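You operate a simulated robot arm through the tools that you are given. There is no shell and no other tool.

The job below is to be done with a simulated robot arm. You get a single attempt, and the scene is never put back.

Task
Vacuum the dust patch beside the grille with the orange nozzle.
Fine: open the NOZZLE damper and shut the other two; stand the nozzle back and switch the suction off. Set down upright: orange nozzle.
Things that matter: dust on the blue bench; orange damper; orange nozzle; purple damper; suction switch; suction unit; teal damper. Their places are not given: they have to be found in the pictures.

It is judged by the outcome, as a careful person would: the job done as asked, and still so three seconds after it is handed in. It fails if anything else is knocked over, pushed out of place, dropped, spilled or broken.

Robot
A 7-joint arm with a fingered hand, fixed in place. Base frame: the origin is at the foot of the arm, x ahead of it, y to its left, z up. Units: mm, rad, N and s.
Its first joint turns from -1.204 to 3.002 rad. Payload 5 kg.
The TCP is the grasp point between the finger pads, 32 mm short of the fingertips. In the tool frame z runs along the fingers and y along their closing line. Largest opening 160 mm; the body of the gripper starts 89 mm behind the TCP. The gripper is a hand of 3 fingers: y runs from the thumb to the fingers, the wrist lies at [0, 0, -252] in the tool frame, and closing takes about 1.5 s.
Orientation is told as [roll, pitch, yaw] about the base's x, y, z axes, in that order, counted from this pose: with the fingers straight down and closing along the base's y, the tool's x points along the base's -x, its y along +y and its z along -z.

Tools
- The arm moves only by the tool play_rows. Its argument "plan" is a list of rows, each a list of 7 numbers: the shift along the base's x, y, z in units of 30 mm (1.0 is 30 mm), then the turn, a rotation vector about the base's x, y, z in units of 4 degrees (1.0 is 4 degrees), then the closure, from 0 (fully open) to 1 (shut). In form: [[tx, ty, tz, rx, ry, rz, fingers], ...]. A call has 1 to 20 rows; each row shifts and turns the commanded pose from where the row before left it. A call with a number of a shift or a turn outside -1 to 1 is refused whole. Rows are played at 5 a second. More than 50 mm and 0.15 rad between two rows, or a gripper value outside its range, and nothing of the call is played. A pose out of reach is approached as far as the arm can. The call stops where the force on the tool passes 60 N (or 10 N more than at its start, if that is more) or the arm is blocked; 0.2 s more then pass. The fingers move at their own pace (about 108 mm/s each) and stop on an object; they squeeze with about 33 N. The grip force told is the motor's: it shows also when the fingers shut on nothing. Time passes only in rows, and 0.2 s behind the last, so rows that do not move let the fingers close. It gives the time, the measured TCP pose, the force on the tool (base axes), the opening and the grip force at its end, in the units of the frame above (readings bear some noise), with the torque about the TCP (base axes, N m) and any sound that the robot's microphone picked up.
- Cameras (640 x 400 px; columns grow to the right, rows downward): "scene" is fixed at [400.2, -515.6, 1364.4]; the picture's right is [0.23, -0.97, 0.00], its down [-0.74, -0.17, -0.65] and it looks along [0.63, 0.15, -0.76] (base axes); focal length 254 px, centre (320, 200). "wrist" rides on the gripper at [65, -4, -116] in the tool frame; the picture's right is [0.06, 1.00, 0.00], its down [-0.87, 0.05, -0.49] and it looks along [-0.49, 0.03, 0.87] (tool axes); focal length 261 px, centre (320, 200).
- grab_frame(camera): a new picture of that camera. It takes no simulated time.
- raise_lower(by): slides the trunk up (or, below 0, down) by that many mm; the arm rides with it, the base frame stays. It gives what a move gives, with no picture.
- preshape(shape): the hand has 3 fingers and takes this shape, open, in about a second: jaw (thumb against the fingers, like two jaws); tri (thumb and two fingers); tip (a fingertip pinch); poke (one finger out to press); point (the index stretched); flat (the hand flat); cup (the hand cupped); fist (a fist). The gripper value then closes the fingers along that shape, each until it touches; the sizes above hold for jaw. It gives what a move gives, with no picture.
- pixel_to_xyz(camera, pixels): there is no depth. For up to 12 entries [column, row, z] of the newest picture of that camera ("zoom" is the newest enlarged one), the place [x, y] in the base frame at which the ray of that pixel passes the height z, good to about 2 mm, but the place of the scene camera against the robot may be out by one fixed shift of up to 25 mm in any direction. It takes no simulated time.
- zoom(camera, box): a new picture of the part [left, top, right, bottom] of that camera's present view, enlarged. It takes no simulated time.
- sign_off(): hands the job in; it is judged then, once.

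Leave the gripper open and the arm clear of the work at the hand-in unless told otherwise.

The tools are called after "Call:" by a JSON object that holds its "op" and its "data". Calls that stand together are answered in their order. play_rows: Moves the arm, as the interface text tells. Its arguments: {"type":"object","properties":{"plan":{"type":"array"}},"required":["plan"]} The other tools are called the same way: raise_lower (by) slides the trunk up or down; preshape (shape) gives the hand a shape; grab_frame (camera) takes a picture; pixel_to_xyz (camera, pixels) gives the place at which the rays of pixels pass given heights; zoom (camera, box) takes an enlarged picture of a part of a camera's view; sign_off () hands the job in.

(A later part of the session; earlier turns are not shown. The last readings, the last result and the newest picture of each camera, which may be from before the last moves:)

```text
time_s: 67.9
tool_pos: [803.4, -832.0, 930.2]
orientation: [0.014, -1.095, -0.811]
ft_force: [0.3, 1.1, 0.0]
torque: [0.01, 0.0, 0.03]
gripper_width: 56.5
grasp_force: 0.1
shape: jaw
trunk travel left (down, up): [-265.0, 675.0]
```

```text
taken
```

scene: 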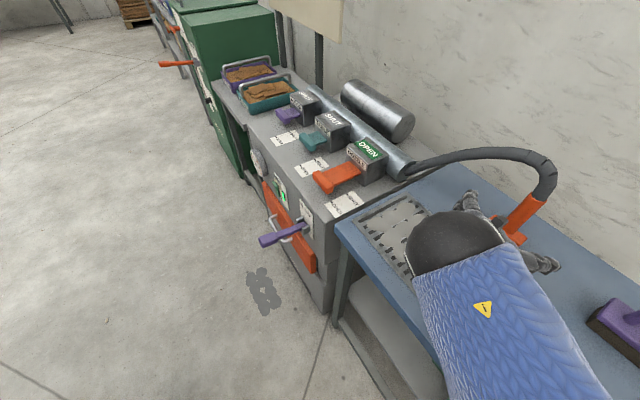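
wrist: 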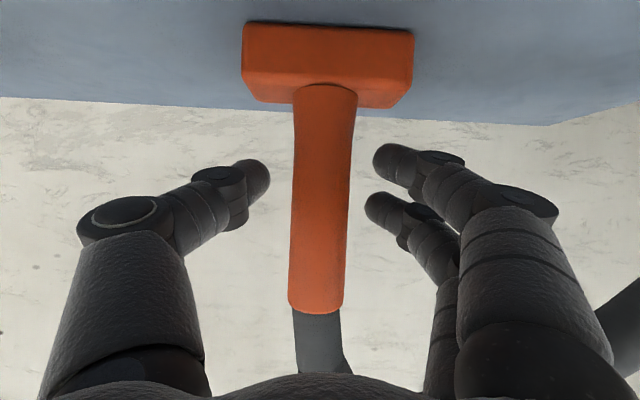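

The handle stands nicely between thumb and fingers. I close fully.

Call:
{"op": "play_rows", "data": {"plan": [[0, 0, 0, 0, 0, 0, 0.75], [0, 0, 0, 0, 0, 0, 0.85], [0, 0, 0, 0, 0, 0, 1], [0, 0, 0, 0, 0, 0, 1], [0, 0, 0, 0, 0, 0, 1], [0, 0, 0, 0, 0, 0, 1]]}}

Call:
{"op": "grab_frame", "data": {"camera": "wrist"}}

Call:
{"op": "grab_frame", "data": {"camera": "scene"}}

```text
time_s: 69.3
tool_pos: [803.8, -832.9, 929.9]
orientation: [0.014, -1.096, -0.81]
ft_force: [0.4, -0.6, 0.2]
torque: [-0.01, -0.01, 0.02]
gripper_width: 0.0
grasp_force: 32.9
shape: jaw
trunk travel left (down, up): [-265.0, 675.0]
```

```text
taken
```

wrist: 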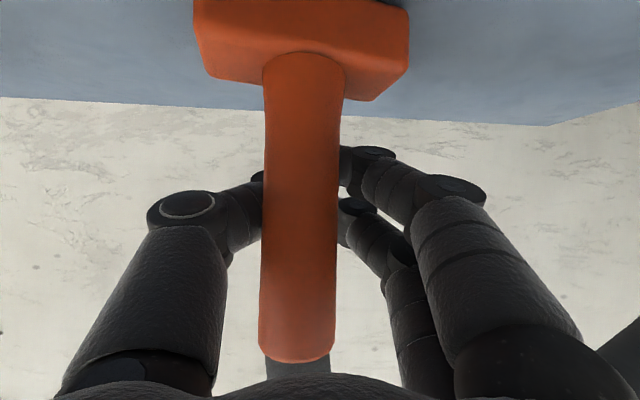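

```text
taken
```

scene: 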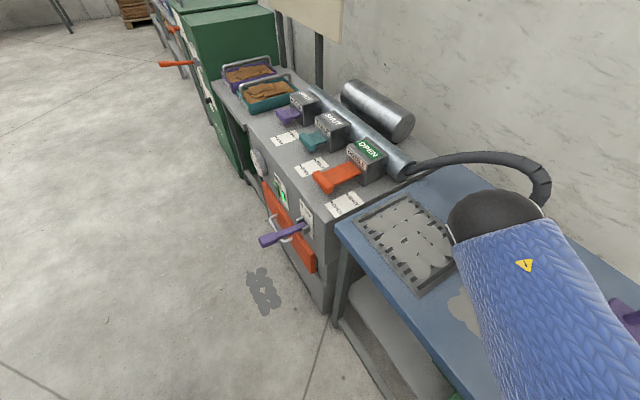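

The fingers closed to 0 with the handle trapped between fingertips and palm, i.e. it was closer than I believed and got drawn inward (still upright). I'll open again and look.

Call:
{"op": "play_rows", "data": {"plan": [[0, 0, 0, 0, 0, 0, 0.8], [0, 0, 0, 0, 0, 0, 0.6], [0, 0, 0, 0, 0, 0, 0.4], [0, 0, 0, 0, 0, 0, 0.3], [0, 0, 0, 0, 0, 0, 0.3], [0, 0, 0, 0, 0, 0, 0.3]]}}

Call:
{"op": "grab_frame", "data": {"camera": "wrist"}}

Call:
{"op": "grab_frame", "data": {"camera": "scene"}}

```text
time_s: 70.7
tool_pos: [804.0, -832.2, 930.0]
orientation: [0.014, -1.096, -0.81]
ft_force: [0.6, -0.2, -0.1]
torque: [-0.01, 0.01, 0.0]
gripper_width: 111.7
grasp_force: 0.0
shape: jaw
trunk travel left (down, up): [-265.0, 675.0]
```

```text
taken
```

wrist: 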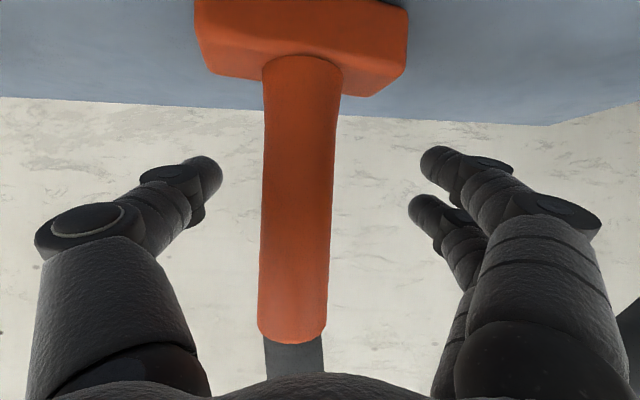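

```text
taken
```

scene: 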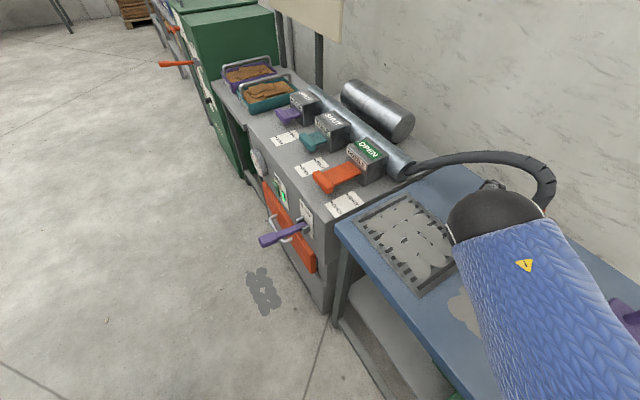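

Still upright. I'll enlarge here to measure the handle's exact pixel width, then back off a known distance and measure again.

Call:
{"op": "zoom", "data": {"camera": "wrist", "box": [240, 150, 360, 250]}}

Call:
{"op": "play_rows", "data": {"plan": [[-0.4, 0.42, 0, 0, 0, 0, 0.2], [-0.4, 0.42, 0, 0, 0, 0, 0.2], [-0.4, 0.42, 0, 0, 0, 0, 0.2], [0, 0, 0, 0, 0, 0, 0.2]]}}

Call:
{"op": "grab_frame", "data": {"camera": "wrist"}}

Call:
{"op": "zoom", "data": {"camera": "wrist", "box": [240, 150, 360, 250]}}

```text
4.00 times, centred on (300, 200) of wrist
```

zoom: 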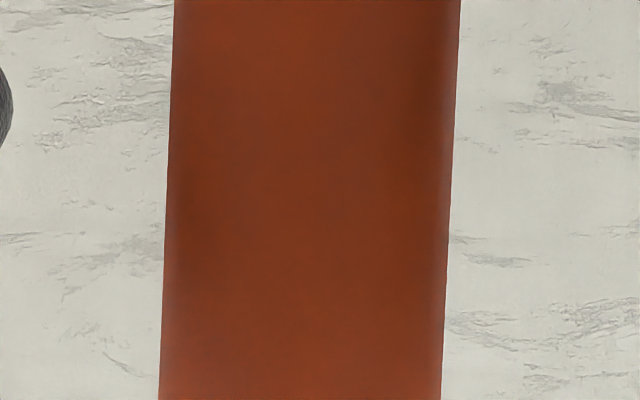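

```text
time_s: 71.7
tool_pos: [767.1, -793.2, 930.5]
orientation: [0.014, -1.096, -0.81]
ft_force: [0.0, -0.4, -0.1]
torque: [0.01, -0.01, 0.0]
gripper_width: 127.4
grasp_force: 0.0
shape: jaw
trunk travel left (down, up): [-265.0, 675.0]
```

```text
taken
```

wrist: 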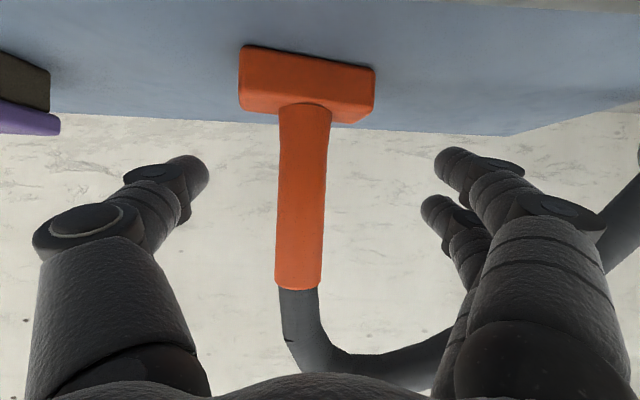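

```text
4.00 times, centred on (300, 200) of wrist
```

zoom: 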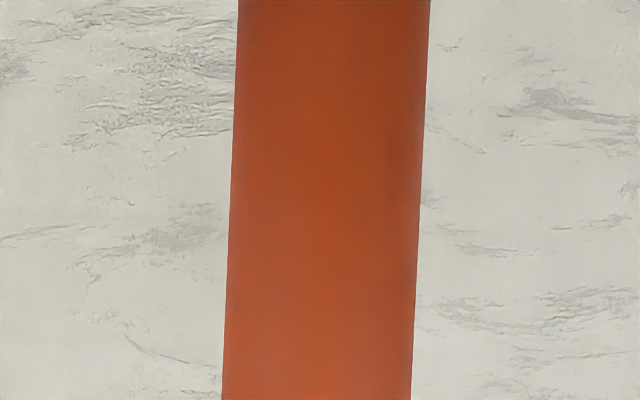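

Handle diameter works out to ≈30 mm, and it is 31 mm ahead of and 11 mm to the thumb side of the TCP. The fingertips curl, so I'll place the handle about 21 mm beyond the TCP (at the fingertip line) and close.

Call:
{"op": "play_rows", "data": {"plan": [[-0.03, -0.49, 0, 0, 0, 0, 0.3], [0, 0, 0, 0, 0, 0, 0.5], [0, 0, 0, 0, 0, 0, 0.65], [0, 0, 0, 0, 0, 0, 0.7], [0, 0, 0, 0, 0, 0, 0.7]]}}

Call:
{"op": "grab_frame", "data": {"camera": "wrist"}}

```text
time_s: 72.9
tool_pos: [766.6, -808.0, 930.4]
orientation: [0.013, -1.096, -0.809]
ft_force: [-0.2, -0.3, -0.6]
torque: [0.02, -0.02, 0.0]
gripper_width: 48.5
grasp_force: 0.0
shape: jaw
trunk travel left (down, up): [-265.0, 675.0]
```

```text
taken
```

wrist: 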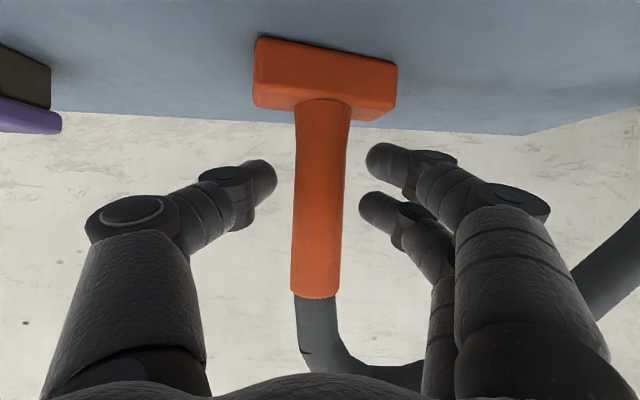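

Centred again. I close in the last stage and check whether the width stops near 30 mm.

Call:
{"op": "play_rows", "data": {"plan": [[0, 0, 0, 0, 0, 0, 0.78], [0, 0, 0, 0, 0, 0, 0.82], [0, 0, 0, 0, 0, 0, 0.86], [0, 0, 0, 0, 0, 0, 0.86]]}}

Call:
{"op": "grab_frame", "data": {"camera": "wrist"}}

```text
time_s: 73.9
tool_pos: [767.2, -808.7, 929.2]
orientation: [0.014, -1.095, -0.81]
ft_force: [-0.8, -0.6, -0.3]
torque: [-0.05, 0.01, 0.0]
gripper_width: 23.9
grasp_force: 0.2
shape: jaw
trunk travel left (down, up): [-265.0, 675.0]
```

```text
taken
```

wrist: 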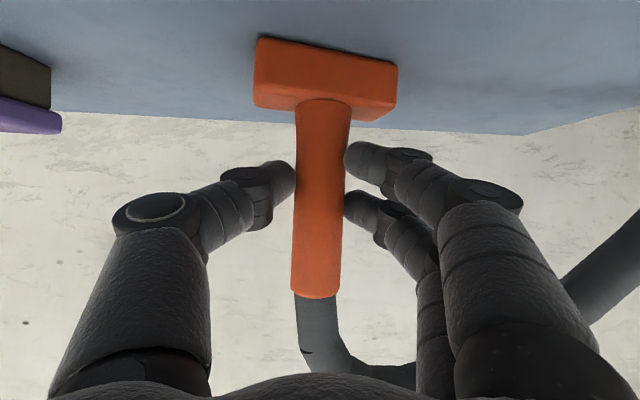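

The tips are right at the handle's sides. I close fully now.

Call:
{"op": "play_rows", "data": {"plan": [[0, 0, 0, 0, 0, 0, 0.92], [0, 0, 0, 0, 0, 0, 1], [0, 0, 0, 0, 0, 0, 1], [0, 0, 0, 0, 0, 0, 1]]}}

Call:
{"op": "grab_frame", "data": {"camera": "wrist"}}

```text
time_s: 74.9
tool_pos: [766.4, -808.4, 928.7]
orientation: [0.015, -1.098, -0.809]
ft_force: [0.2, 0.2, 0.1]
torque: [0.02, -0.01, -0.02]
gripper_width: 22.3
grasp_force: 32.9
shape: jaw
trunk travel left (down, up): [-265.0, 675.0]
```

```text
taken
```

wrist: 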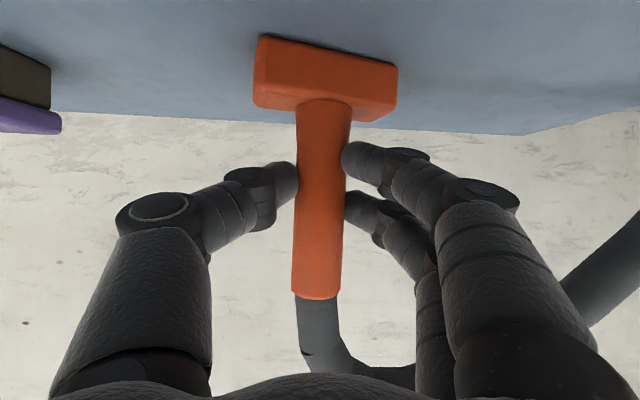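

Firm grip now (22 mm, 33 N). I lift gently 18 mm and check that the nozzle comes along.

Call:
{"op": "play_rows", "data": {"plan": [[0, 0, 0.2, 0, 0, 0, 1], [0, 0, 0.2, 0, 0, 0, 1], [0, 0, 0.2, 0, 0, 0, 1], [0, 0, 0, 0, 0, 0, 1]]}}

Call:
{"op": "grab_frame", "data": {"camera": "wrist"}}

Call:
{"op": "grab_frame", "data": {"camera": "scene"}}

```text
time_s: 75.9
tool_pos: [767.4, -807.9, 946.6]
orientation: [0.013, -1.097, -0.811]
ft_force: [0.7, -0.1, -0.7]
torque: [0.03, 0.03, 0.0]
gripper_width: 22.4
grasp_force: 33.2
shape: jaw
trunk travel left (down, up): [-265.0, 675.0]
```

```text
taken
```

wrist: 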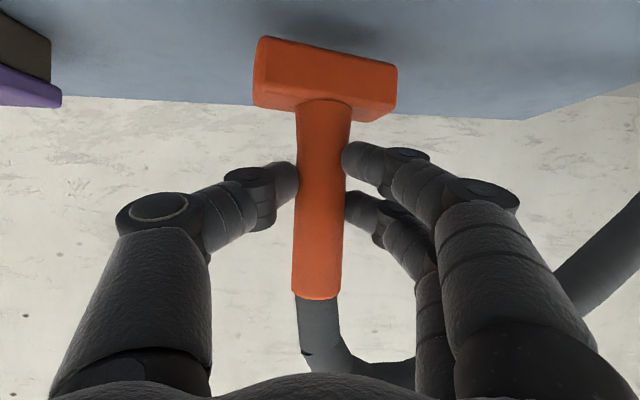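

```text
taken
```

scene: 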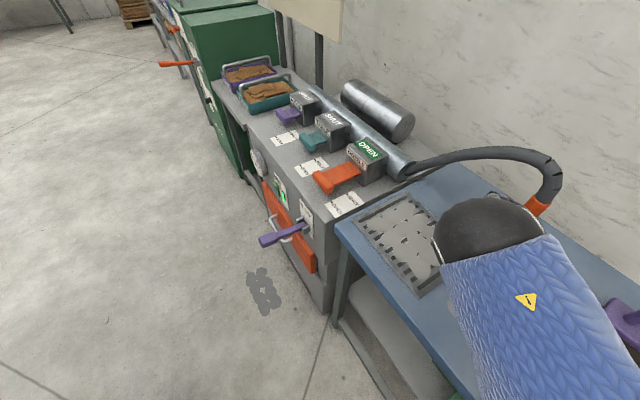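

The nozzle lifts cleanly with the hand. I'll carry it ~25 mm above the bench: first sideways (away from the grille), then toward the near edge of the dust patch.

Call:
{"op": "play_rows", "data": {"plan": [[0, 0, 0.3, 0, 0, 0, 1], [-0.44, -0.44, 0, 0, 0, 0, 1], [-0.44, -0.44, 0, 0, 0, 0, 1], [-0.44, -0.44, 0, 0, 0, 0, 1], [-0.35, 0.35, 0, 0, 0, 0, 1], [-0.35, 0.35, 0, 0, 0, 0, 1], [-0.35, 0.35, 0, 0, 0, 0, 1], [0, 0, 0, 0, 0, 0, 1]]}}

Call:
{"op": "grab_frame", "data": {"camera": "wrist"}}

Call:
{"op": "grab_frame", "data": {"camera": "scene"}}

```text
time_s: 77.7
tool_pos: [695.0, -816.6, 957.9]
orientation: [0.013, -1.095, -0.809]
ft_force: [-0.4, 0.5, -1.1]
torque: [0.03, 0.04, 0.01]
gripper_width: 22.4
grasp_force: 33.1
shape: jaw
trunk travel left (down, up): [-265.0, 675.0]
```

```text
taken
```

wrist: 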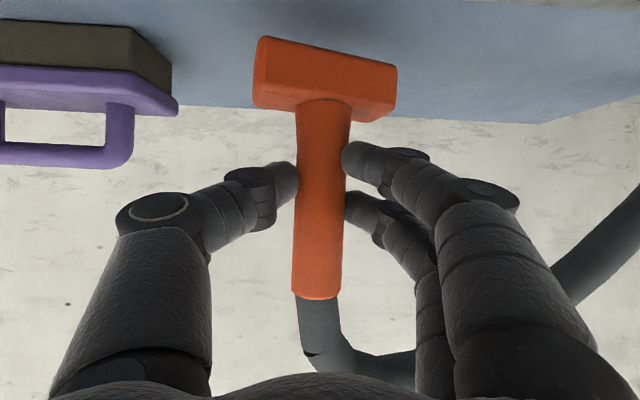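

```text
taken
```

scene: 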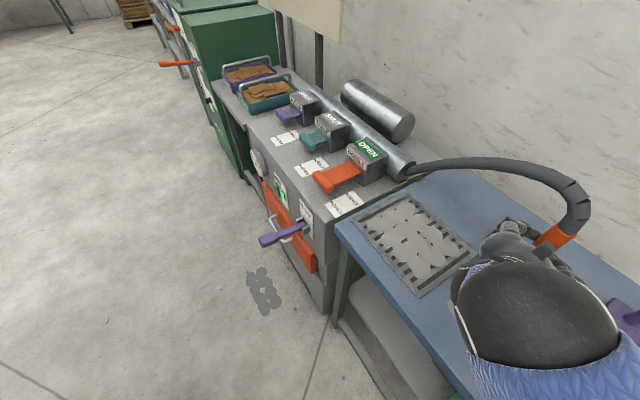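

Holding steadily. I move another 45 mm toward the patch and lower the head until it just touches the bench (TCP z≈930).

Call:
{"op": "play_rows", "data": {"plan": [[-0.5, 0.5, 0, 0, 0, 0, 1], [-0.5, 0.5, 0, 0, 0, 0, 1], [0, 0, -0.4, 0, 0, 0, 1], [0, 0, -0.3, 0, 0, 0, 1], [0, 0, -0.2, 0, 0, 0, 1], [0, 0, 0, 0, 0, 0, 1]]}}

Call:
{"op": "grab_frame", "data": {"camera": "wrist"}}

Call:
{"op": "grab_frame", "data": {"camera": "scene"}}

```text
time_s: 79.1
tool_pos: [665.6, -785.3, 929.2]
orientation: [0.015, -1.096, -0.808]
ft_force: [-0.7, -0.5, -1.1]
torque: [0.01, -0.01, 0.0]
gripper_width: 22.5
grasp_force: 33.4
shape: jaw
trunk travel left (down, up): [-265.0, 675.0]
```

```text
taken
```

wrist: 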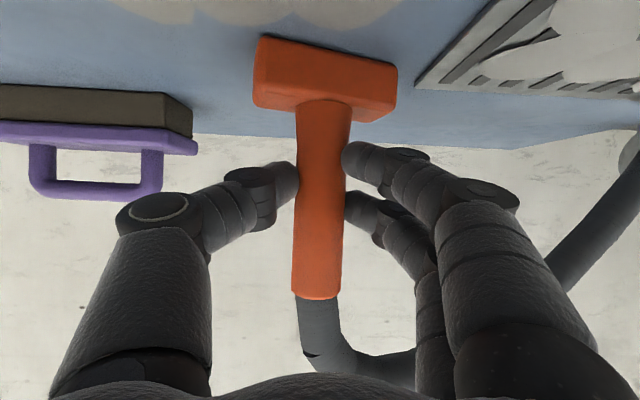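

```text
taken
```

scene: 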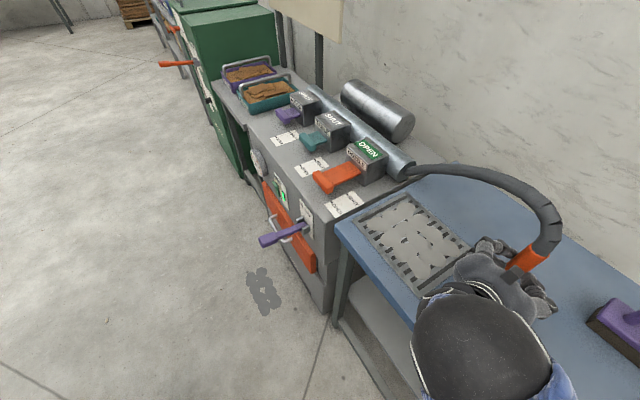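

The dust's far edge shows at the top of the wrist view (rows 0–28, columns 110–400). I'll measure that edge from here to confirm the patch's location.

Call:
{"op": "zoom", "data": {"camera": "wrist", "box": [80, -40, 460, 100]}}

Call:
{"op": "pixel_to_xyz", "data": {"camera": "wrist", "pixels": [[120, 3, 846], [165, 22, 846], [230, 20, 846], [330, 28, 846], [385, 18, 846], [402, 3, 846], [415, 85, 846], [480, 5, 846], [262, 42, 846], [396, 72, 846]]}}

```text
refused: -40 is not a number from 0 to 400
```

```text
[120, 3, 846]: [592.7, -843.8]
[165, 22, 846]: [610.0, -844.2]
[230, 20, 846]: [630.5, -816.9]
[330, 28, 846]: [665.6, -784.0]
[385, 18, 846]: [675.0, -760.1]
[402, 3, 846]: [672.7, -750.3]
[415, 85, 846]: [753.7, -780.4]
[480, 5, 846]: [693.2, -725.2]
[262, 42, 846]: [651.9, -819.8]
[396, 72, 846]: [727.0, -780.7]
```

The patch spans roughly s∈[-195,-56], f∈[922,1020] (bench axes at 45°), right ahead of the head. I start the first slow sweep toward the robot side (9 mm per row).

Call:
{"op": "play_rows", "data": {"plan": [[-0.212, 0.212, 0, 0, 0, 0, 1], [-0.212, 0.212, 0, 0, 0, 0, 1], [-0.212, 0.212, 0, 0, 0, 0, 1], [-0.212, 0.212, 0, 0, 0, 0, 1], [-0.212, 0.212, 0, 0, 0, 0, 1], [-0.212, 0.212, 0, 0, 0, 0, 1], [-0.212, 0.212, 0, 0, 0, 0, 1], [-0.212, 0.212, 0, 0, 0, 0, 1], [0, 0, 0, 0, 0, 0, 1]]}}

Call:
{"op": "grab_frame", "data": {"camera": "wrist"}}

Call:
{"op": "grab_frame", "data": {"camera": "scene"}}

```text
time_s: 81.1
tool_pos: [614.2, -734.3, 928.8]
orientation: [0.015, -1.097, -0.81]
ft_force: [-0.1, 0.6, -1.2]
torque: [0.02, 0.05, -0.02]
gripper_width: 22.1
grasp_force: 32.9
shape: jaw
trunk travel left (down, up): [-265.0, 675.0]
```

```text
taken
```

wrist: 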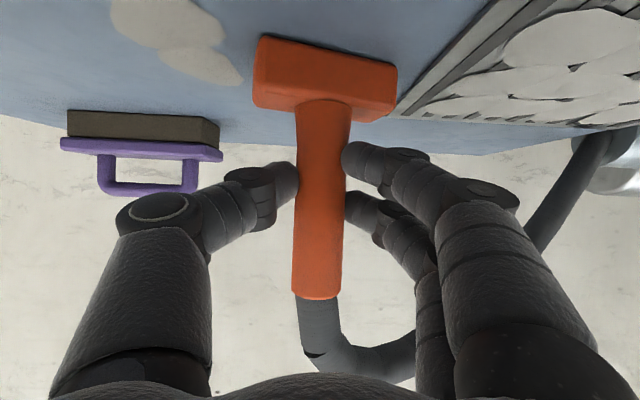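

```text
taken
```

scene: 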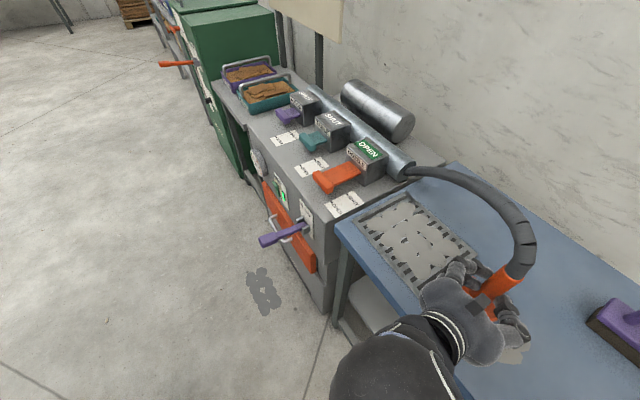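

The swept strip is clean; remaining dust is at left. I continue the first strip to its near end.

Call:
{"op": "play_rows", "data": {"plan": [[-0.212, 0.212, 0, 0, 0, 0, 1], [-0.212, 0.212, 0, 0, 0, 0, 1], [-0.212, 0.212, 0, 0, 0, 0, 1], [-0.212, 0.212, 0, 0, 0, 0, 1], [-0.212, 0.212, 0, 0, 0, 0, 1], [-0.212, 0.212, 0, 0, 0, 0, 1], [-0.212, 0.212, 0, 0, 0, 0, 1], [-0.212, 0.212, 0, 0, 0, 0, 1], [0, 0, 0, 0, 0, 0, 1]]}}

Call:
{"op": "grab_frame", "data": {"camera": "wrist"}}

Call:
{"op": "grab_frame", "data": {"camera": "scene"}}

```text
time_s: 83.1
tool_pos: [562.2, -682.7, 931.9]
orientation: [0.014, -1.096, -0.808]
ft_force: [0.1, -0.4, -0.7]
torque: [0.03, 0.04, 0.0]
gripper_width: 22.2
grasp_force: 32.9
shape: jaw
trunk travel left (down, up): [-265.0, 675.0]
```

```text
taken
```

wrist: 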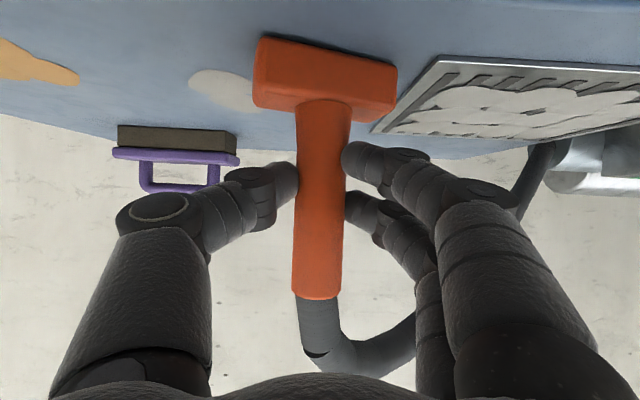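

```text
taken
```

scene: 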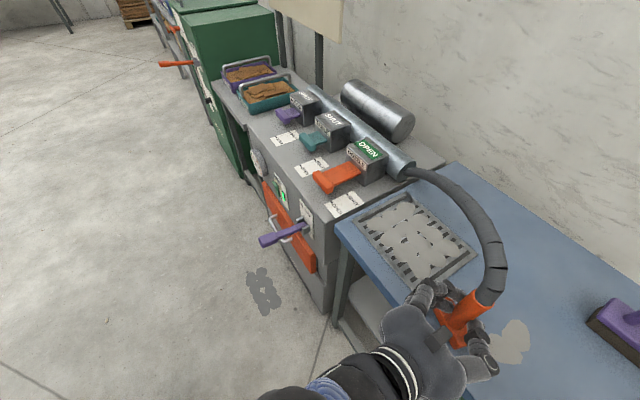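

Only the left part remains (wrist (190–255, 70–110); scene (512,342)). I measure that remainder.

Call:
{"op": "pixel_to_xyz", "data": {"camera": "wrist", "pixels": [[189, 82, 850], [215, 70, 850], [252, 80, 850], [253, 108, 850], [235, 110, 850], [210, 100, 850], [78, 75, 850], [120, 150, 860]]}}

Call:
{"op": "zoom", "data": {"camera": "wrist", "box": [100, 20, 340, 170]}}

Call:
{"op": "zoom", "data": {"camera": "scene", "box": [400, 240, 640, 400]}}

```text
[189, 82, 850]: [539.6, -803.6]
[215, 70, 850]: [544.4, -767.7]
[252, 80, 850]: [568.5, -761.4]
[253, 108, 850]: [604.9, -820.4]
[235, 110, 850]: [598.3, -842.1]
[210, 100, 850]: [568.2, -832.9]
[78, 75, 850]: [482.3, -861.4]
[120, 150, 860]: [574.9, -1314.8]
```

```text
2.67 times, centred on (220, 95) of wrist
```

zoom: 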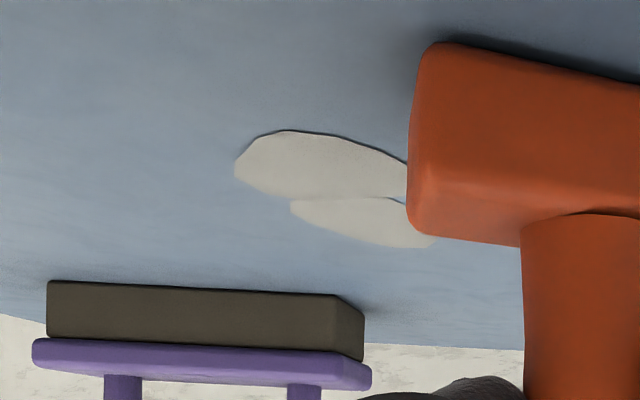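

```text
2.50 times, centred on (520, 320) of scene
```

zoom: 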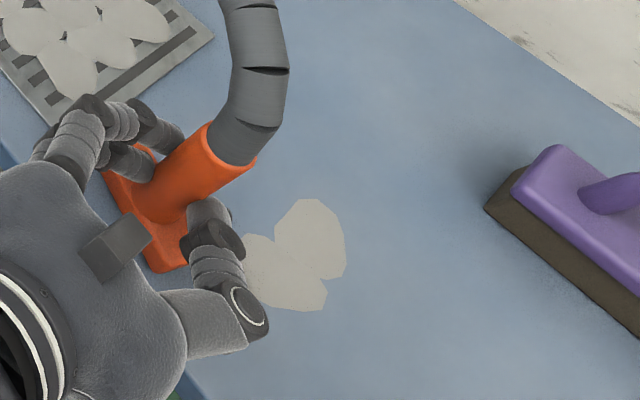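

Remaining dust lies at s≈[-190,-130]. I slide the head sideways 75 mm along the near edge (and 2 mm down), then sweep back outward.

Call:
{"op": "play_rows", "data": {"plan": [[-0.295, -0.295, -0.08, 0, 0, 0, 1], [-0.295, -0.295, 0, 0, 0, 0, 1], [-0.295, -0.295, 0, 0, 0, 0, 1], [-0.295, -0.295, 0, 0, 0, 0, 1], [-0.295, -0.295, 0, 0, 0, 0, 1], [-0.295, -0.295, 0, 0, 0, 0, 1], [0, 0, 0, 0, 0, 0, 1]]}}

Call:
{"op": "grab_frame", "data": {"camera": "wrist"}}

Call:
{"op": "grab_frame", "data": {"camera": "scene"}}

```text
time_s: 84.7
tool_pos: [509.7, -736.4, 928.8]
orientation: [0.017, -1.096, -0.812]
ft_force: [1.8, 1.0, 3.1]
torque: [0.06, -0.06, 0.01]
gripper_width: 22.5
grasp_force: 33.0
shape: jaw
trunk travel left (down, up): [-265.0, 675.0]
```

```text
taken
```

wrist: 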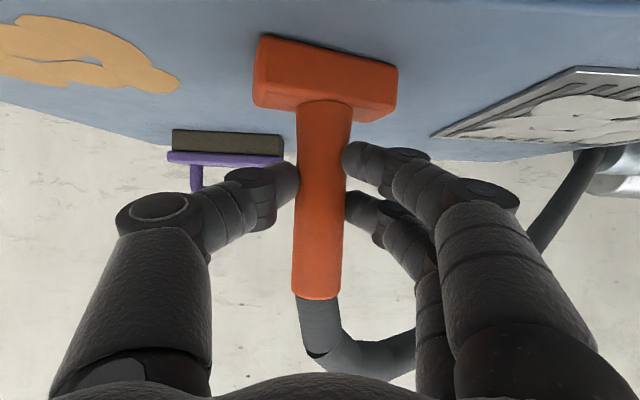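

```text
taken
```

scene: 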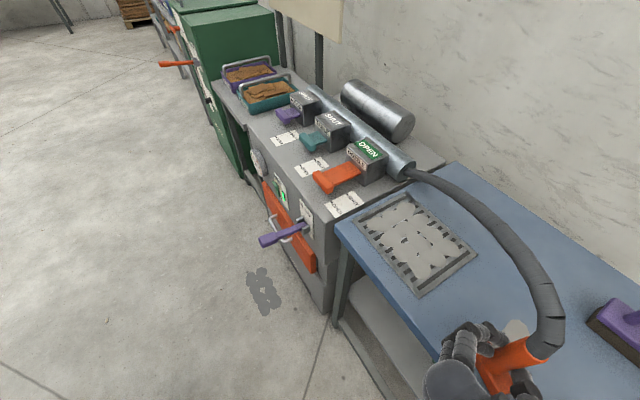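

Slight bench contact (3 N), good. Now I sweep outward across the remaining dust.

Call:
{"op": "play_rows", "data": {"plan": [[0.212, -0.212, 0, 0, 0, 0, 1], [0.212, -0.212, 0, 0, 0, 0, 1], [0.212, -0.212, 0, 0, 0, 0, 1], [0.212, -0.212, 0, 0, 0, 0, 1], [0.212, -0.212, 0, 0, 0, 0, 1], [0.212, -0.212, 0, 0, 0, 0, 1], [0.212, -0.212, 0, 0, 0, 0, 1], [0.212, -0.212, 0, 0, 0, 0, 1], [0, 0, 0, 0, 0, 0, 1]]}}

Call:
{"op": "grab_frame", "data": {"camera": "wrist"}}

Call:
{"op": "grab_frame", "data": {"camera": "scene"}}

```text
time_s: 86.7
tool_pos: [562.2, -787.6, 930.1]
orientation: [0.014, -1.096, -0.808]
ft_force: [-1.4, 2.3, 6.1]
torque: [0.07, -0.1, 0.06]
gripper_width: 22.1
grasp_force: 33.2
shape: jaw
trunk travel left (down, up): [-265.0, 675.0]
```

```text
taken
```

wrist: 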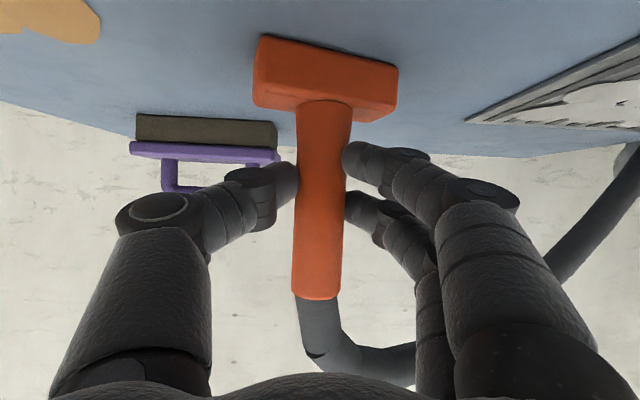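

```text
taken
```

scene: 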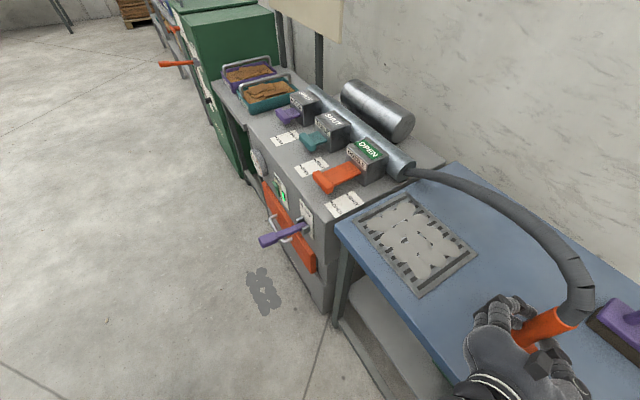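

Continuing the outward sweep to the far edge.

Call:
{"op": "play_rows", "data": {"plan": [[0.212, -0.212, 0, 0, 0, 0, 1], [0.212, -0.212, 0, 0, 0, 0, 1], [0.212, -0.212, 0, 0, 0, 0, 1], [0.212, -0.212, 0, 0, 0, 0, 1], [0.212, -0.212, 0, 0, 0, 0, 1], [0.212, -0.212, 0, 0, 0, 0, 1], [0.212, -0.212, 0, 0, 0, 0, 1], [0, 0, 0, 0, 0, 0, 1]]}}

Call:
{"op": "grab_frame", "data": {"camera": "wrist"}}

Call:
{"op": "grab_frame", "data": {"camera": "scene"}}

```text
time_s: 88.5
tool_pos: [605.6, -831.4, 929.2]
orientation: [0.014, -1.095, -0.808]
ft_force: [-1.1, 2.3, 9.8]
torque: [0.05, -0.09, 0.03]
gripper_width: 22.7
grasp_force: 32.4
shape: jaw
trunk travel left (down, up): [-265.0, 675.0]
```

```text
taken
```

wrist: 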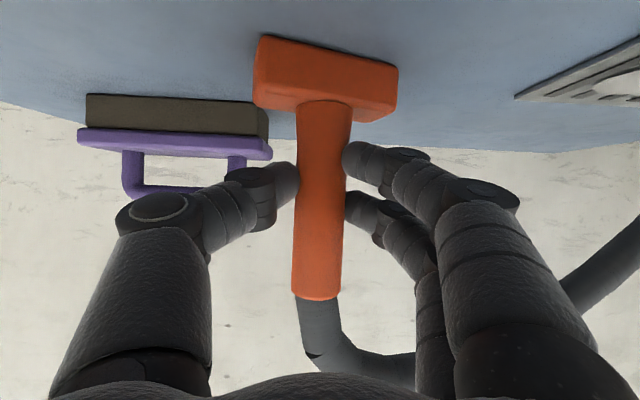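

```text
taken
```

scene: 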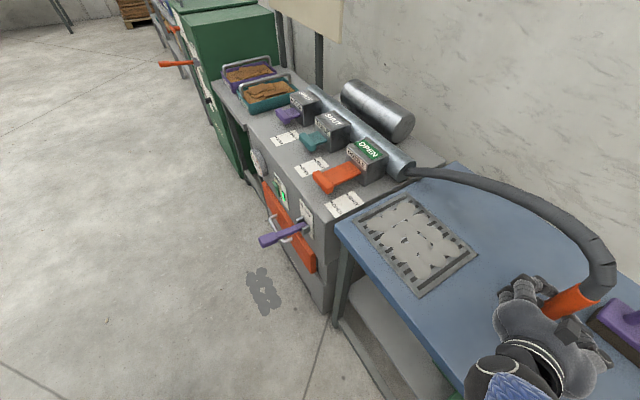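

The sweep is done over the whole patch. I'll lift the head ~25 mm and shift sideways back toward +s to see if any dust is left.

Call:
{"op": "play_rows", "data": {"plan": [[0, 0, 0.4, 0, 0, 0, 1], [0, 0, 0.45, 0, 0, 0, 1], [0.35, 0.35, 0, 0, 0, 0, 1], [0.35, 0.35, 0, 0, 0, 0, 1], [0.35, 0.35, 0, 0, 0, 0, 1], [0.35, 0.35, 0, 0, 0, 0, 1], [0.35, 0.35, 0, 0, 0, 0, 1], [0, 0, 0, 0, 0, 0, 1]]}}

Call:
{"op": "grab_frame", "data": {"camera": "scene"}}

Call:
{"op": "zoom", "data": {"camera": "scene", "box": [400, 220, 640, 400]}}

Call:
{"op": "grab_frame", "data": {"camera": "wrist"}}

```text
time_s: 90.3
tool_pos: [659.4, -781.3, 952.6]
orientation: [0.014, -1.097, -0.809]
ft_force: [-0.2, 0.5, -1.3]
torque: [0.02, 0.04, -0.01]
gripper_width: 22.6
grasp_force: 32.7
shape: jaw
trunk travel left (down, up): [-265.0, 675.0]
```

```text
taken
```

scene: 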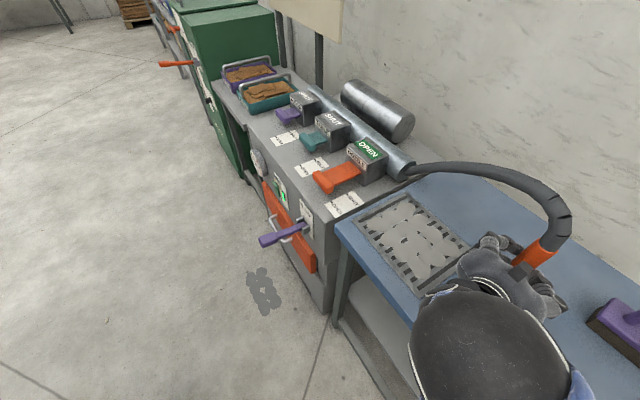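

```text
2.22 times, centred on (520, 310) of scene
```

zoom: 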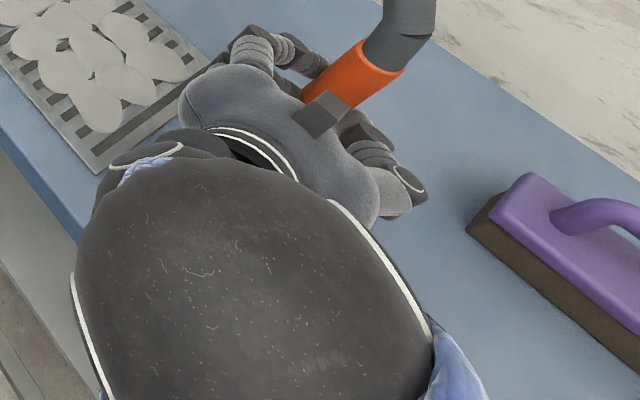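

```text
taken
```

wrist: 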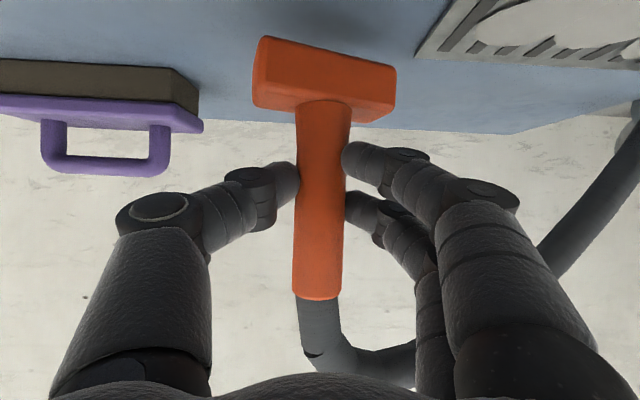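

My own arm blocks the scene view of the patch. To be sure, I make one more overlapping pass at s≈-145 back toward the robot, from where the wrist camera can see the area.

Call:
{"op": "play_rows", "data": {"plan": [[-0.325, -0.325, 0, 0, 0, 0, 1], [-0.325, -0.325, 0, 0, 0, 0, 1], [-0.325, -0.325, 0, 0, 0, 0, 1], [-0.325, -0.325, 0, 0, 0, 0, 1], [0, 0, -0.4, 0, 0, 0, 1], [0, 0, -0.35, 0, 0, 0, 1], [-0.212, 0.212, 0, 0, 0, 0, 1], [-0.212, 0.212, 0, 0, 0, 0, 1], [-0.212, 0.212, 0, 0, 0, 0, 1], [-0.212, 0.212, 0, 0, 0, 0, 1], [-0.212, 0.212, 0, 0, 0, 0, 1], [-0.212, 0.212, 0, 0, 0, 0, 1], [-0.212, 0.212, 0, 0, 0, 0, 1], [-0.212, 0.212, 0, 0, 0, 0, 1], [-0.212, 0.212, 0, 0, 0, 0, 1], [-0.212, 0.212, 0, 0, 0, 0, 1], [-0.212, 0.212, 0, 0, 0, 0, 1], [-0.212, 0.212, 0, 0, 0, 0, 1], [-0.212, 0.212, 0, 0, 0, 0, 1], [-0.212, 0.212, 0, 0, 0, 0, 1]]}}

Call:
{"op": "grab_frame", "data": {"camera": "wrist"}}

Call:
{"op": "grab_frame", "data": {"camera": "scene"}}

```text
time_s: 94.5
tool_pos: [528.5, -729.9, 932.1]
orientation: [0.013, -1.096, -0.81]
ft_force: [0.4, 0.4, -2.0]
torque: [0.02, 0.03, -0.02]
gripper_width: 22.3
grasp_force: 33.2
shape: jaw
trunk travel left (down, up): [-265.0, 675.0]
```

```text
taken
```

wrist: 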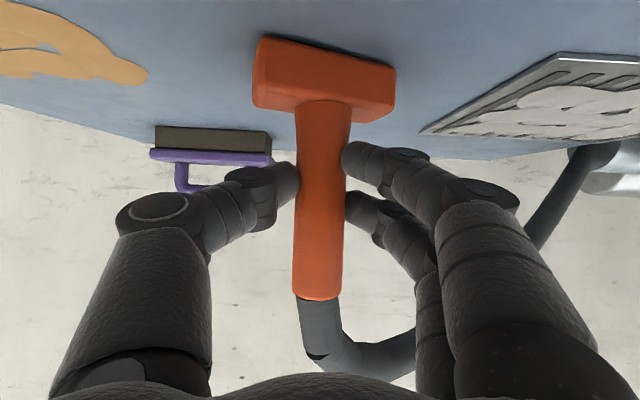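

```text
taken
```

scene: 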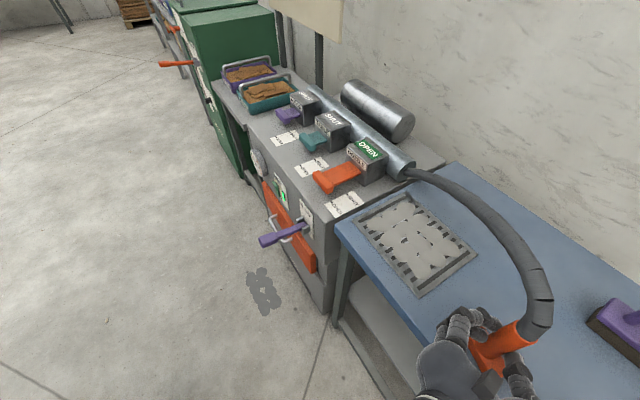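

Looks clean so far. I lift 25 mm and shift 70 mm sideways to uncover the area for a check.

Call:
{"op": "play_rows", "data": {"plan": [[0, 0, 0.4, 0, 0, 0, 1], [0, 0, 0.4, 0, 0, 0, 1], [0.33, 0.33, 0, 0, 0, 0, 1], [0.33, 0.33, 0, 0, 0, 0, 1], [0.33, 0.33, 0, 0, 0, 0, 1], [0.33, 0.33, 0, 0, 0, 0, 1], [0.33, 0.33, 0, 0, 0, 0, 1], [0, 0, 0, 0, 0, 0, 1]]}}

Call:
{"op": "grab_frame", "data": {"camera": "wrist"}}

Call:
{"op": "zoom", "data": {"camera": "scene", "box": [380, 220, 640, 400]}}

```text
time_s: 96.3
tool_pos: [579.0, -680.1, 955.5]
orientation: [0.015, -1.096, -0.814]
ft_force: [-0.3, 0.2, -1.1]
torque: [0.03, 0.0, -0.01]
gripper_width: 22.3
grasp_force: 33.1
shape: jaw
trunk travel left (down, up): [-265.0, 675.0]
```

```text
taken
```

wrist: 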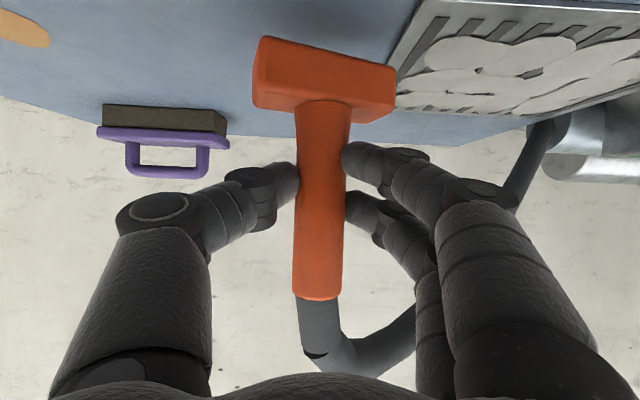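

```text
2.22 times, centred on (510, 310) of scene
```

zoom: 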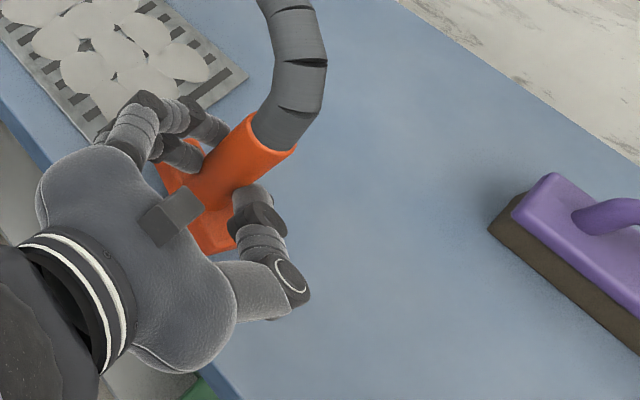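

The bench patch is completely clean. Now I carry the nozzle back: slightly away from the grille, then outward ~245 mm, staying lifted.

Call:
{"op": "play_rows", "data": {"plan": [[-0.18, -0.18, 0.3, 0, 0, 0, 1], [-0.18, -0.18, 0, 0, 0, 0, 1], [0.6, -0.6, 0, 0, 0, 0, 1], [0.6, -0.6, 0, 0, 0, 0, 1], [0.6, -0.6, 0, 0, 0, 0, 1], [0.6, -0.6, 0, 0, 0, 0, 1], [0.6, -0.6, 0, 0, 0, 0, 1], [0.6, -0.6, 0, 0, 0, 0, 1], [0.6, -0.6, 0, 0, 0, 0, 1], [0.6, -0.6, 0, 0, 0, 0, 1], [0, 0, 0, 0, 0, 0, 1]]}}

Call:
{"op": "grab_frame", "data": {"camera": "wrist"}}

```text
time_s: 98.7
tool_pos: [713.0, -835.2, 962.0]
orientation: [0.013, -1.097, -0.811]
ft_force: [-0.5, -1.3, -1.1]
torque: [0.02, 0.02, -0.01]
gripper_width: 22.4
grasp_force: 33.1
shape: jaw
trunk travel left (down, up): [-265.0, 675.0]
```

```text
taken
```

wrist: 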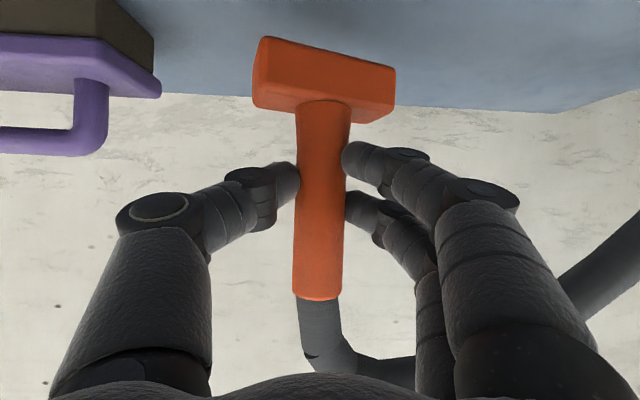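

Now across to the home spot (TCP ≈(789,-816)) and then lower slowly until the head stands on the bench.

Call:
{"op": "play_rows", "data": {"plan": [[0.63, 0.16, 0, 0, 0, 0, 1], [0.63, 0.16, 0, 0, 0, 0, 1], [0.63, 0.16, 0, 0, 0, 0, 1], [0.63, 0.16, 0, 0, 0, 0, 1], [0, 0, -0.35, 0, 0, 0, 1], [0, 0, -0.35, 0, 0, 0, 1], [0, 0, -0.2, 0, 0, 0, 1], [0, 0, -0.1, 0, 0, 0, 1], [0, 0, 0, 0, 0, 0, 1]]}}

Call:
{"op": "grab_frame", "data": {"camera": "wrist"}}

Call:
{"op": "grab_frame", "data": {"camera": "scene"}}

```text
time_s: 100.7
tool_pos: [787.9, -815.3, 933.3]
orientation: [0.013, -1.095, -0.81]
ft_force: [-0.2, 0.4, -1.2]
torque: [0.01, 0.04, 0.0]
gripper_width: 22.5
grasp_force: 33.1
shape: jaw
trunk travel left (down, up): [-265.0, 675.0]
```

```text
taken
```

wrist: 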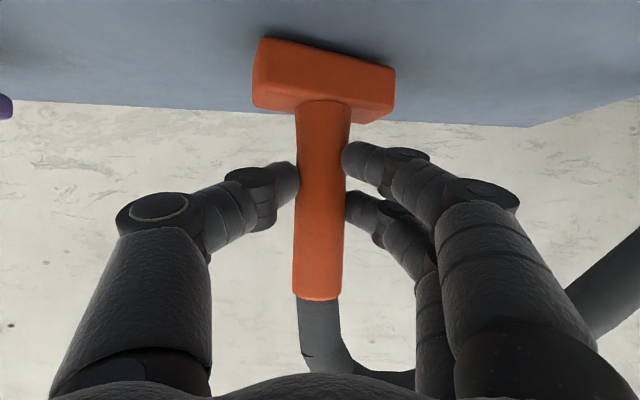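

```text
taken
```

scene: 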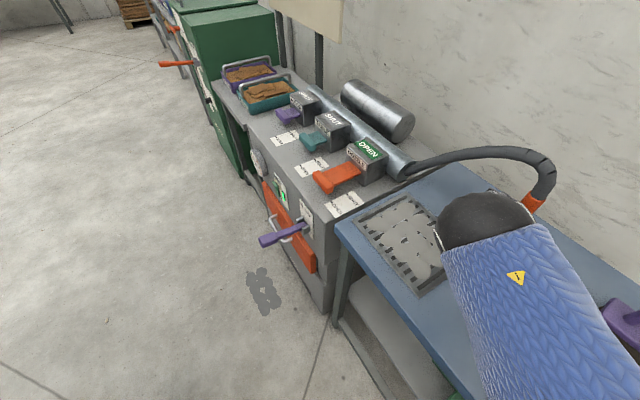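

At home position, ~4 mm above the bench. I lower in 1.2–1.5 mm steps until I feel contact.

Call:
{"op": "play_rows", "data": {"plan": [[0, 0, -0.05, 0, 0, 0, 1], [0, 0, -0.05, 0, 0, 0, 1], [0, 0, -0.04, 0, 0, 0, 1], [0, 0, 0, 0, 0, 0, 1]]}}

```text
time_s: 101.7
tool_pos: [787.9, -816.4, 930.2]
orientation: [0.015, -1.095, -0.81]
ft_force: [0.9, -0.5, 0.5]
torque: [0.03, -0.02, 0.03]
gripper_width: 22.3
grasp_force: 33.1
shape: jaw
trunk travel left (down, up): [-265.0, 675.0]
```

Force is beginning to rise (from -1.2 to +0.5 N in z); another small step down.

Call:
{"op": "play_rows", "data": {"plan": [[0, 0, -0.04, 0, 0, 0, 1], [0, 0, -0.03, 0, 0, 0, 1], [0, 0, 0, 0, 0, 0, 1]]}}

Call:
{"op": "grab_frame", "data": {"camera": "wrist"}}

```text
time_s: 102.5
tool_pos: [788.5, -815.0, 929.2]
orientation: [0.016, -1.098, -0.811]
ft_force: [0.5, -1.5, 8.8]
torque: [-0.14, -0.15, 0.0]
gripper_width: 22.3
grasp_force: 33.4
shape: jaw
trunk travel left (down, up): [-265.0, 675.0]
```

```text
taken
```

wrist: 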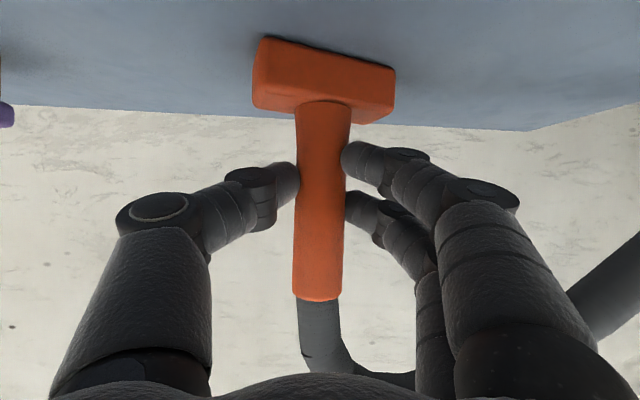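

The head stands on the bench (≈9 N contact). I open the hand gradually.

Call:
{"op": "play_rows", "data": {"plan": [[0, 0, 0, 0, 0, 0, 0.85], [0, 0, 0, 0, 0, 0, 0.75], [0, 0, 0, 0, 0, 0, 0.6], [0, 0, 0, 0, 0, 0, 0.4], [0, 0, 0, 0, 0, 0, 0.2], [0, 0, 0, 0, 0, 0, 0.2]]}}

Call:
{"op": "grab_frame", "data": {"camera": "wrist"}}

```text
time_s: 103.9
tool_pos: [789.4, -815.1, 926.7]
orientation: [0.014, -1.096, -0.811]
ft_force: [0.1, -0.8, -0.6]
torque: [-0.02, 0.0, -0.01]
gripper_width: 127.8
grasp_force: 0.1
shape: jaw
trunk travel left (down, up): [-265.0, 675.0]
```

```text
taken
```

wrist: 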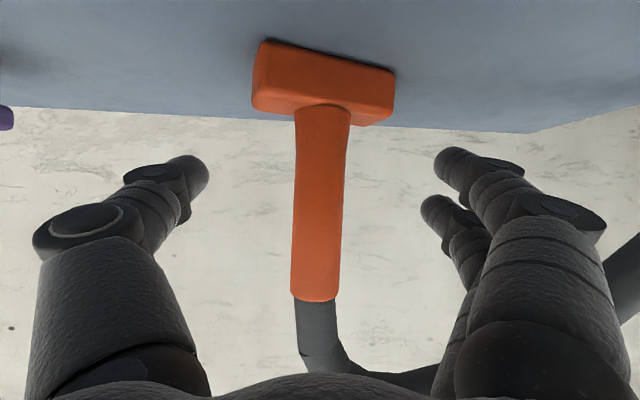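

The nozzle stands on its own, upright. I back straight off ~135 mm, then rise.

Call:
{"op": "play_rows", "data": {"plan": [[-0.4, 0.42, 0, 0, 0, 0, 0.2], [-0.6, 0.63, 0, 0, 0, 0, 0.2], [-0.6, 0.63, 0, 0, 0, 0, 0.2], [-0.6, 0.63, 0, 0, 0, 0, 0.2], [-0.6, 0.63, 0.2, 0, 0, 0, 0.2], [-0.6, 0.63, 0.4, 0, 0, 0, 0.2], [-0.5, 0.5, 0.6, 0, 0, 0, 0.2], [-0.3, 0.5, 0.8, 0, 0, 0, 0.2], [0, 0, 0, 0, 0, 0, 0.2]]}}

Call:
{"op": "grab_frame", "data": {"camera": "wrist"}}

Call:
{"op": "grab_frame", "data": {"camera": "scene"}}

```text
time_s: 105.9
tool_pos: [663.4, -679.3, 988.5]
orientation: [0.015, -1.096, -0.812]
ft_force: [-0.5, 1.1, -0.2]
torque: [0.04, -0.01, 0.04]
gripper_width: 127.6
grasp_force: 0.1
shape: jaw
trunk travel left (down, up): [-265.0, 675.0]
```

```text
taken
```

wrist: 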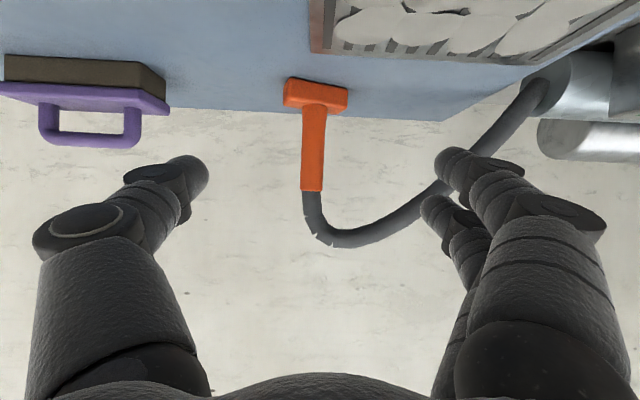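

```text
taken
```

scene: 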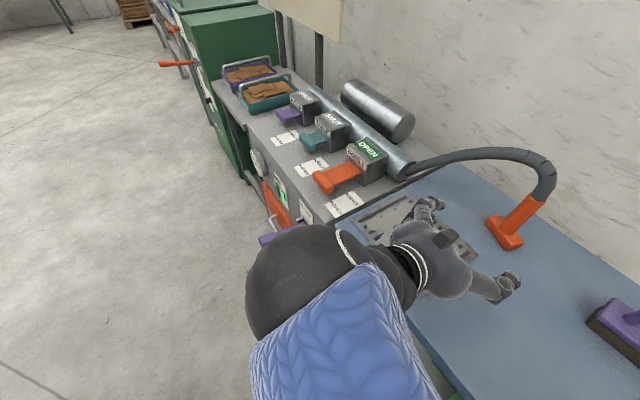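

The nozzle stands where it was and the bench is clean. Now back to the switch: I reverse the earlier route in stages, untilting to 42° and turning the yaw back.

Call:
{"op": "play_rows", "data": {"plan": [[0, 0.56, 0.3, 0.95, 0.9, 0, 0], [0, 0.56, 0.3, 0.95, 0.9, 0, 0], [0, 0.56, 0.3, 0.95, 0.9, 0, 0], [0, 0.56, 0.3, 0.95, 0.9, 0, 0], [0, 0.56, 0.3, 0, 0, 0.8, 0], [0, 0.56, 0.3, 0, 0, 0.8, 0], [0, 0.56, 0.1, 0, 0, 0, 0], [0, 0.5, 0, 0, 0, 0, 0], [0, 0, 0, 0, 0, 0, 0]]}}

Call:
{"op": "grab_frame", "data": {"camera": "scene"}}

```text
time_s: 107.9
tool_pos: [661.3, -546.4, 1044.9]
orientation: [0.016, -0.73, -0.7]
ft_force: [0.0, 0.1, 0.2]
torque: [0.0, 0.0, 0.01]
gripper_width: 160.1
grasp_force: 0.0
shape: jaw
trunk travel left (down, up): [-265.0, 675.0]
```

```text
taken
```

scene: 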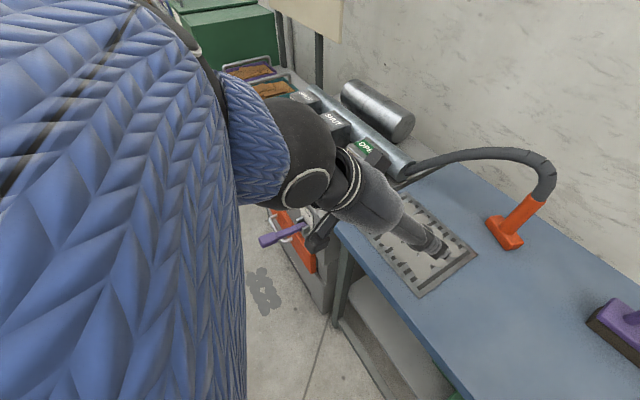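

The scene view confirms the dust patch is entirely gone and the nozzle upright. I continue the return route toward the unit's front.

Call:
{"op": "play_rows", "data": {"plan": [[0.44, 0.95, 0, 0, 0, 0.6, 0], [0.44, 0.95, 0, 0, 0, 0.6, 0], [0.44, 0.95, -0.3, 0, 0, 0.6, 0], [0.44, 0.95, -0.4, 0, 0, 0.6, 0], [0.44, 0.95, -0.4, 0, 0, 0.6, 0.5], [0.44, 0.95, -0.4, 0, 0, 0.6, 1], [0.44, 0.95, -0.4, 0, 0, 0.6, 1], [0, 0, 0, 0, 0, 0, 1]]}}

Call:
{"op": "grab_frame", "data": {"camera": "scene"}}

Call:
{"op": "grab_frame", "data": {"camera": "wrist"}}

```text
time_s: 109.7
tool_pos: [756.0, -346.7, 987.9]
orientation: [0.015, -0.729, -0.406]
ft_force: [0.3, -1.0, -0.3]
torque: [0.01, 0.0, 0.0]
gripper_width: 0.0
grasp_force: 19.1
shape: jaw
trunk travel left (down, up): [-265.0, 675.0]
```

```text
taken
```

scene: 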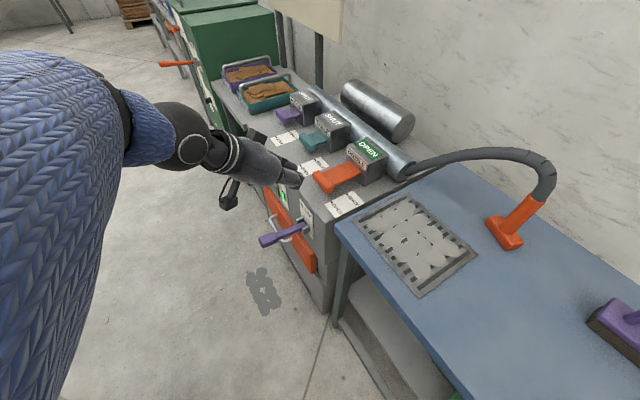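

```text
taken
```

wrist: 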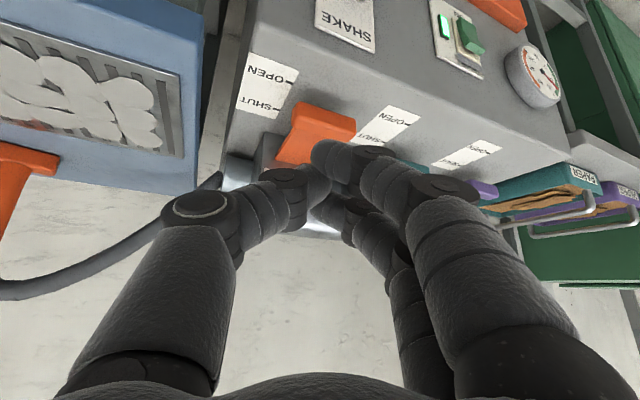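

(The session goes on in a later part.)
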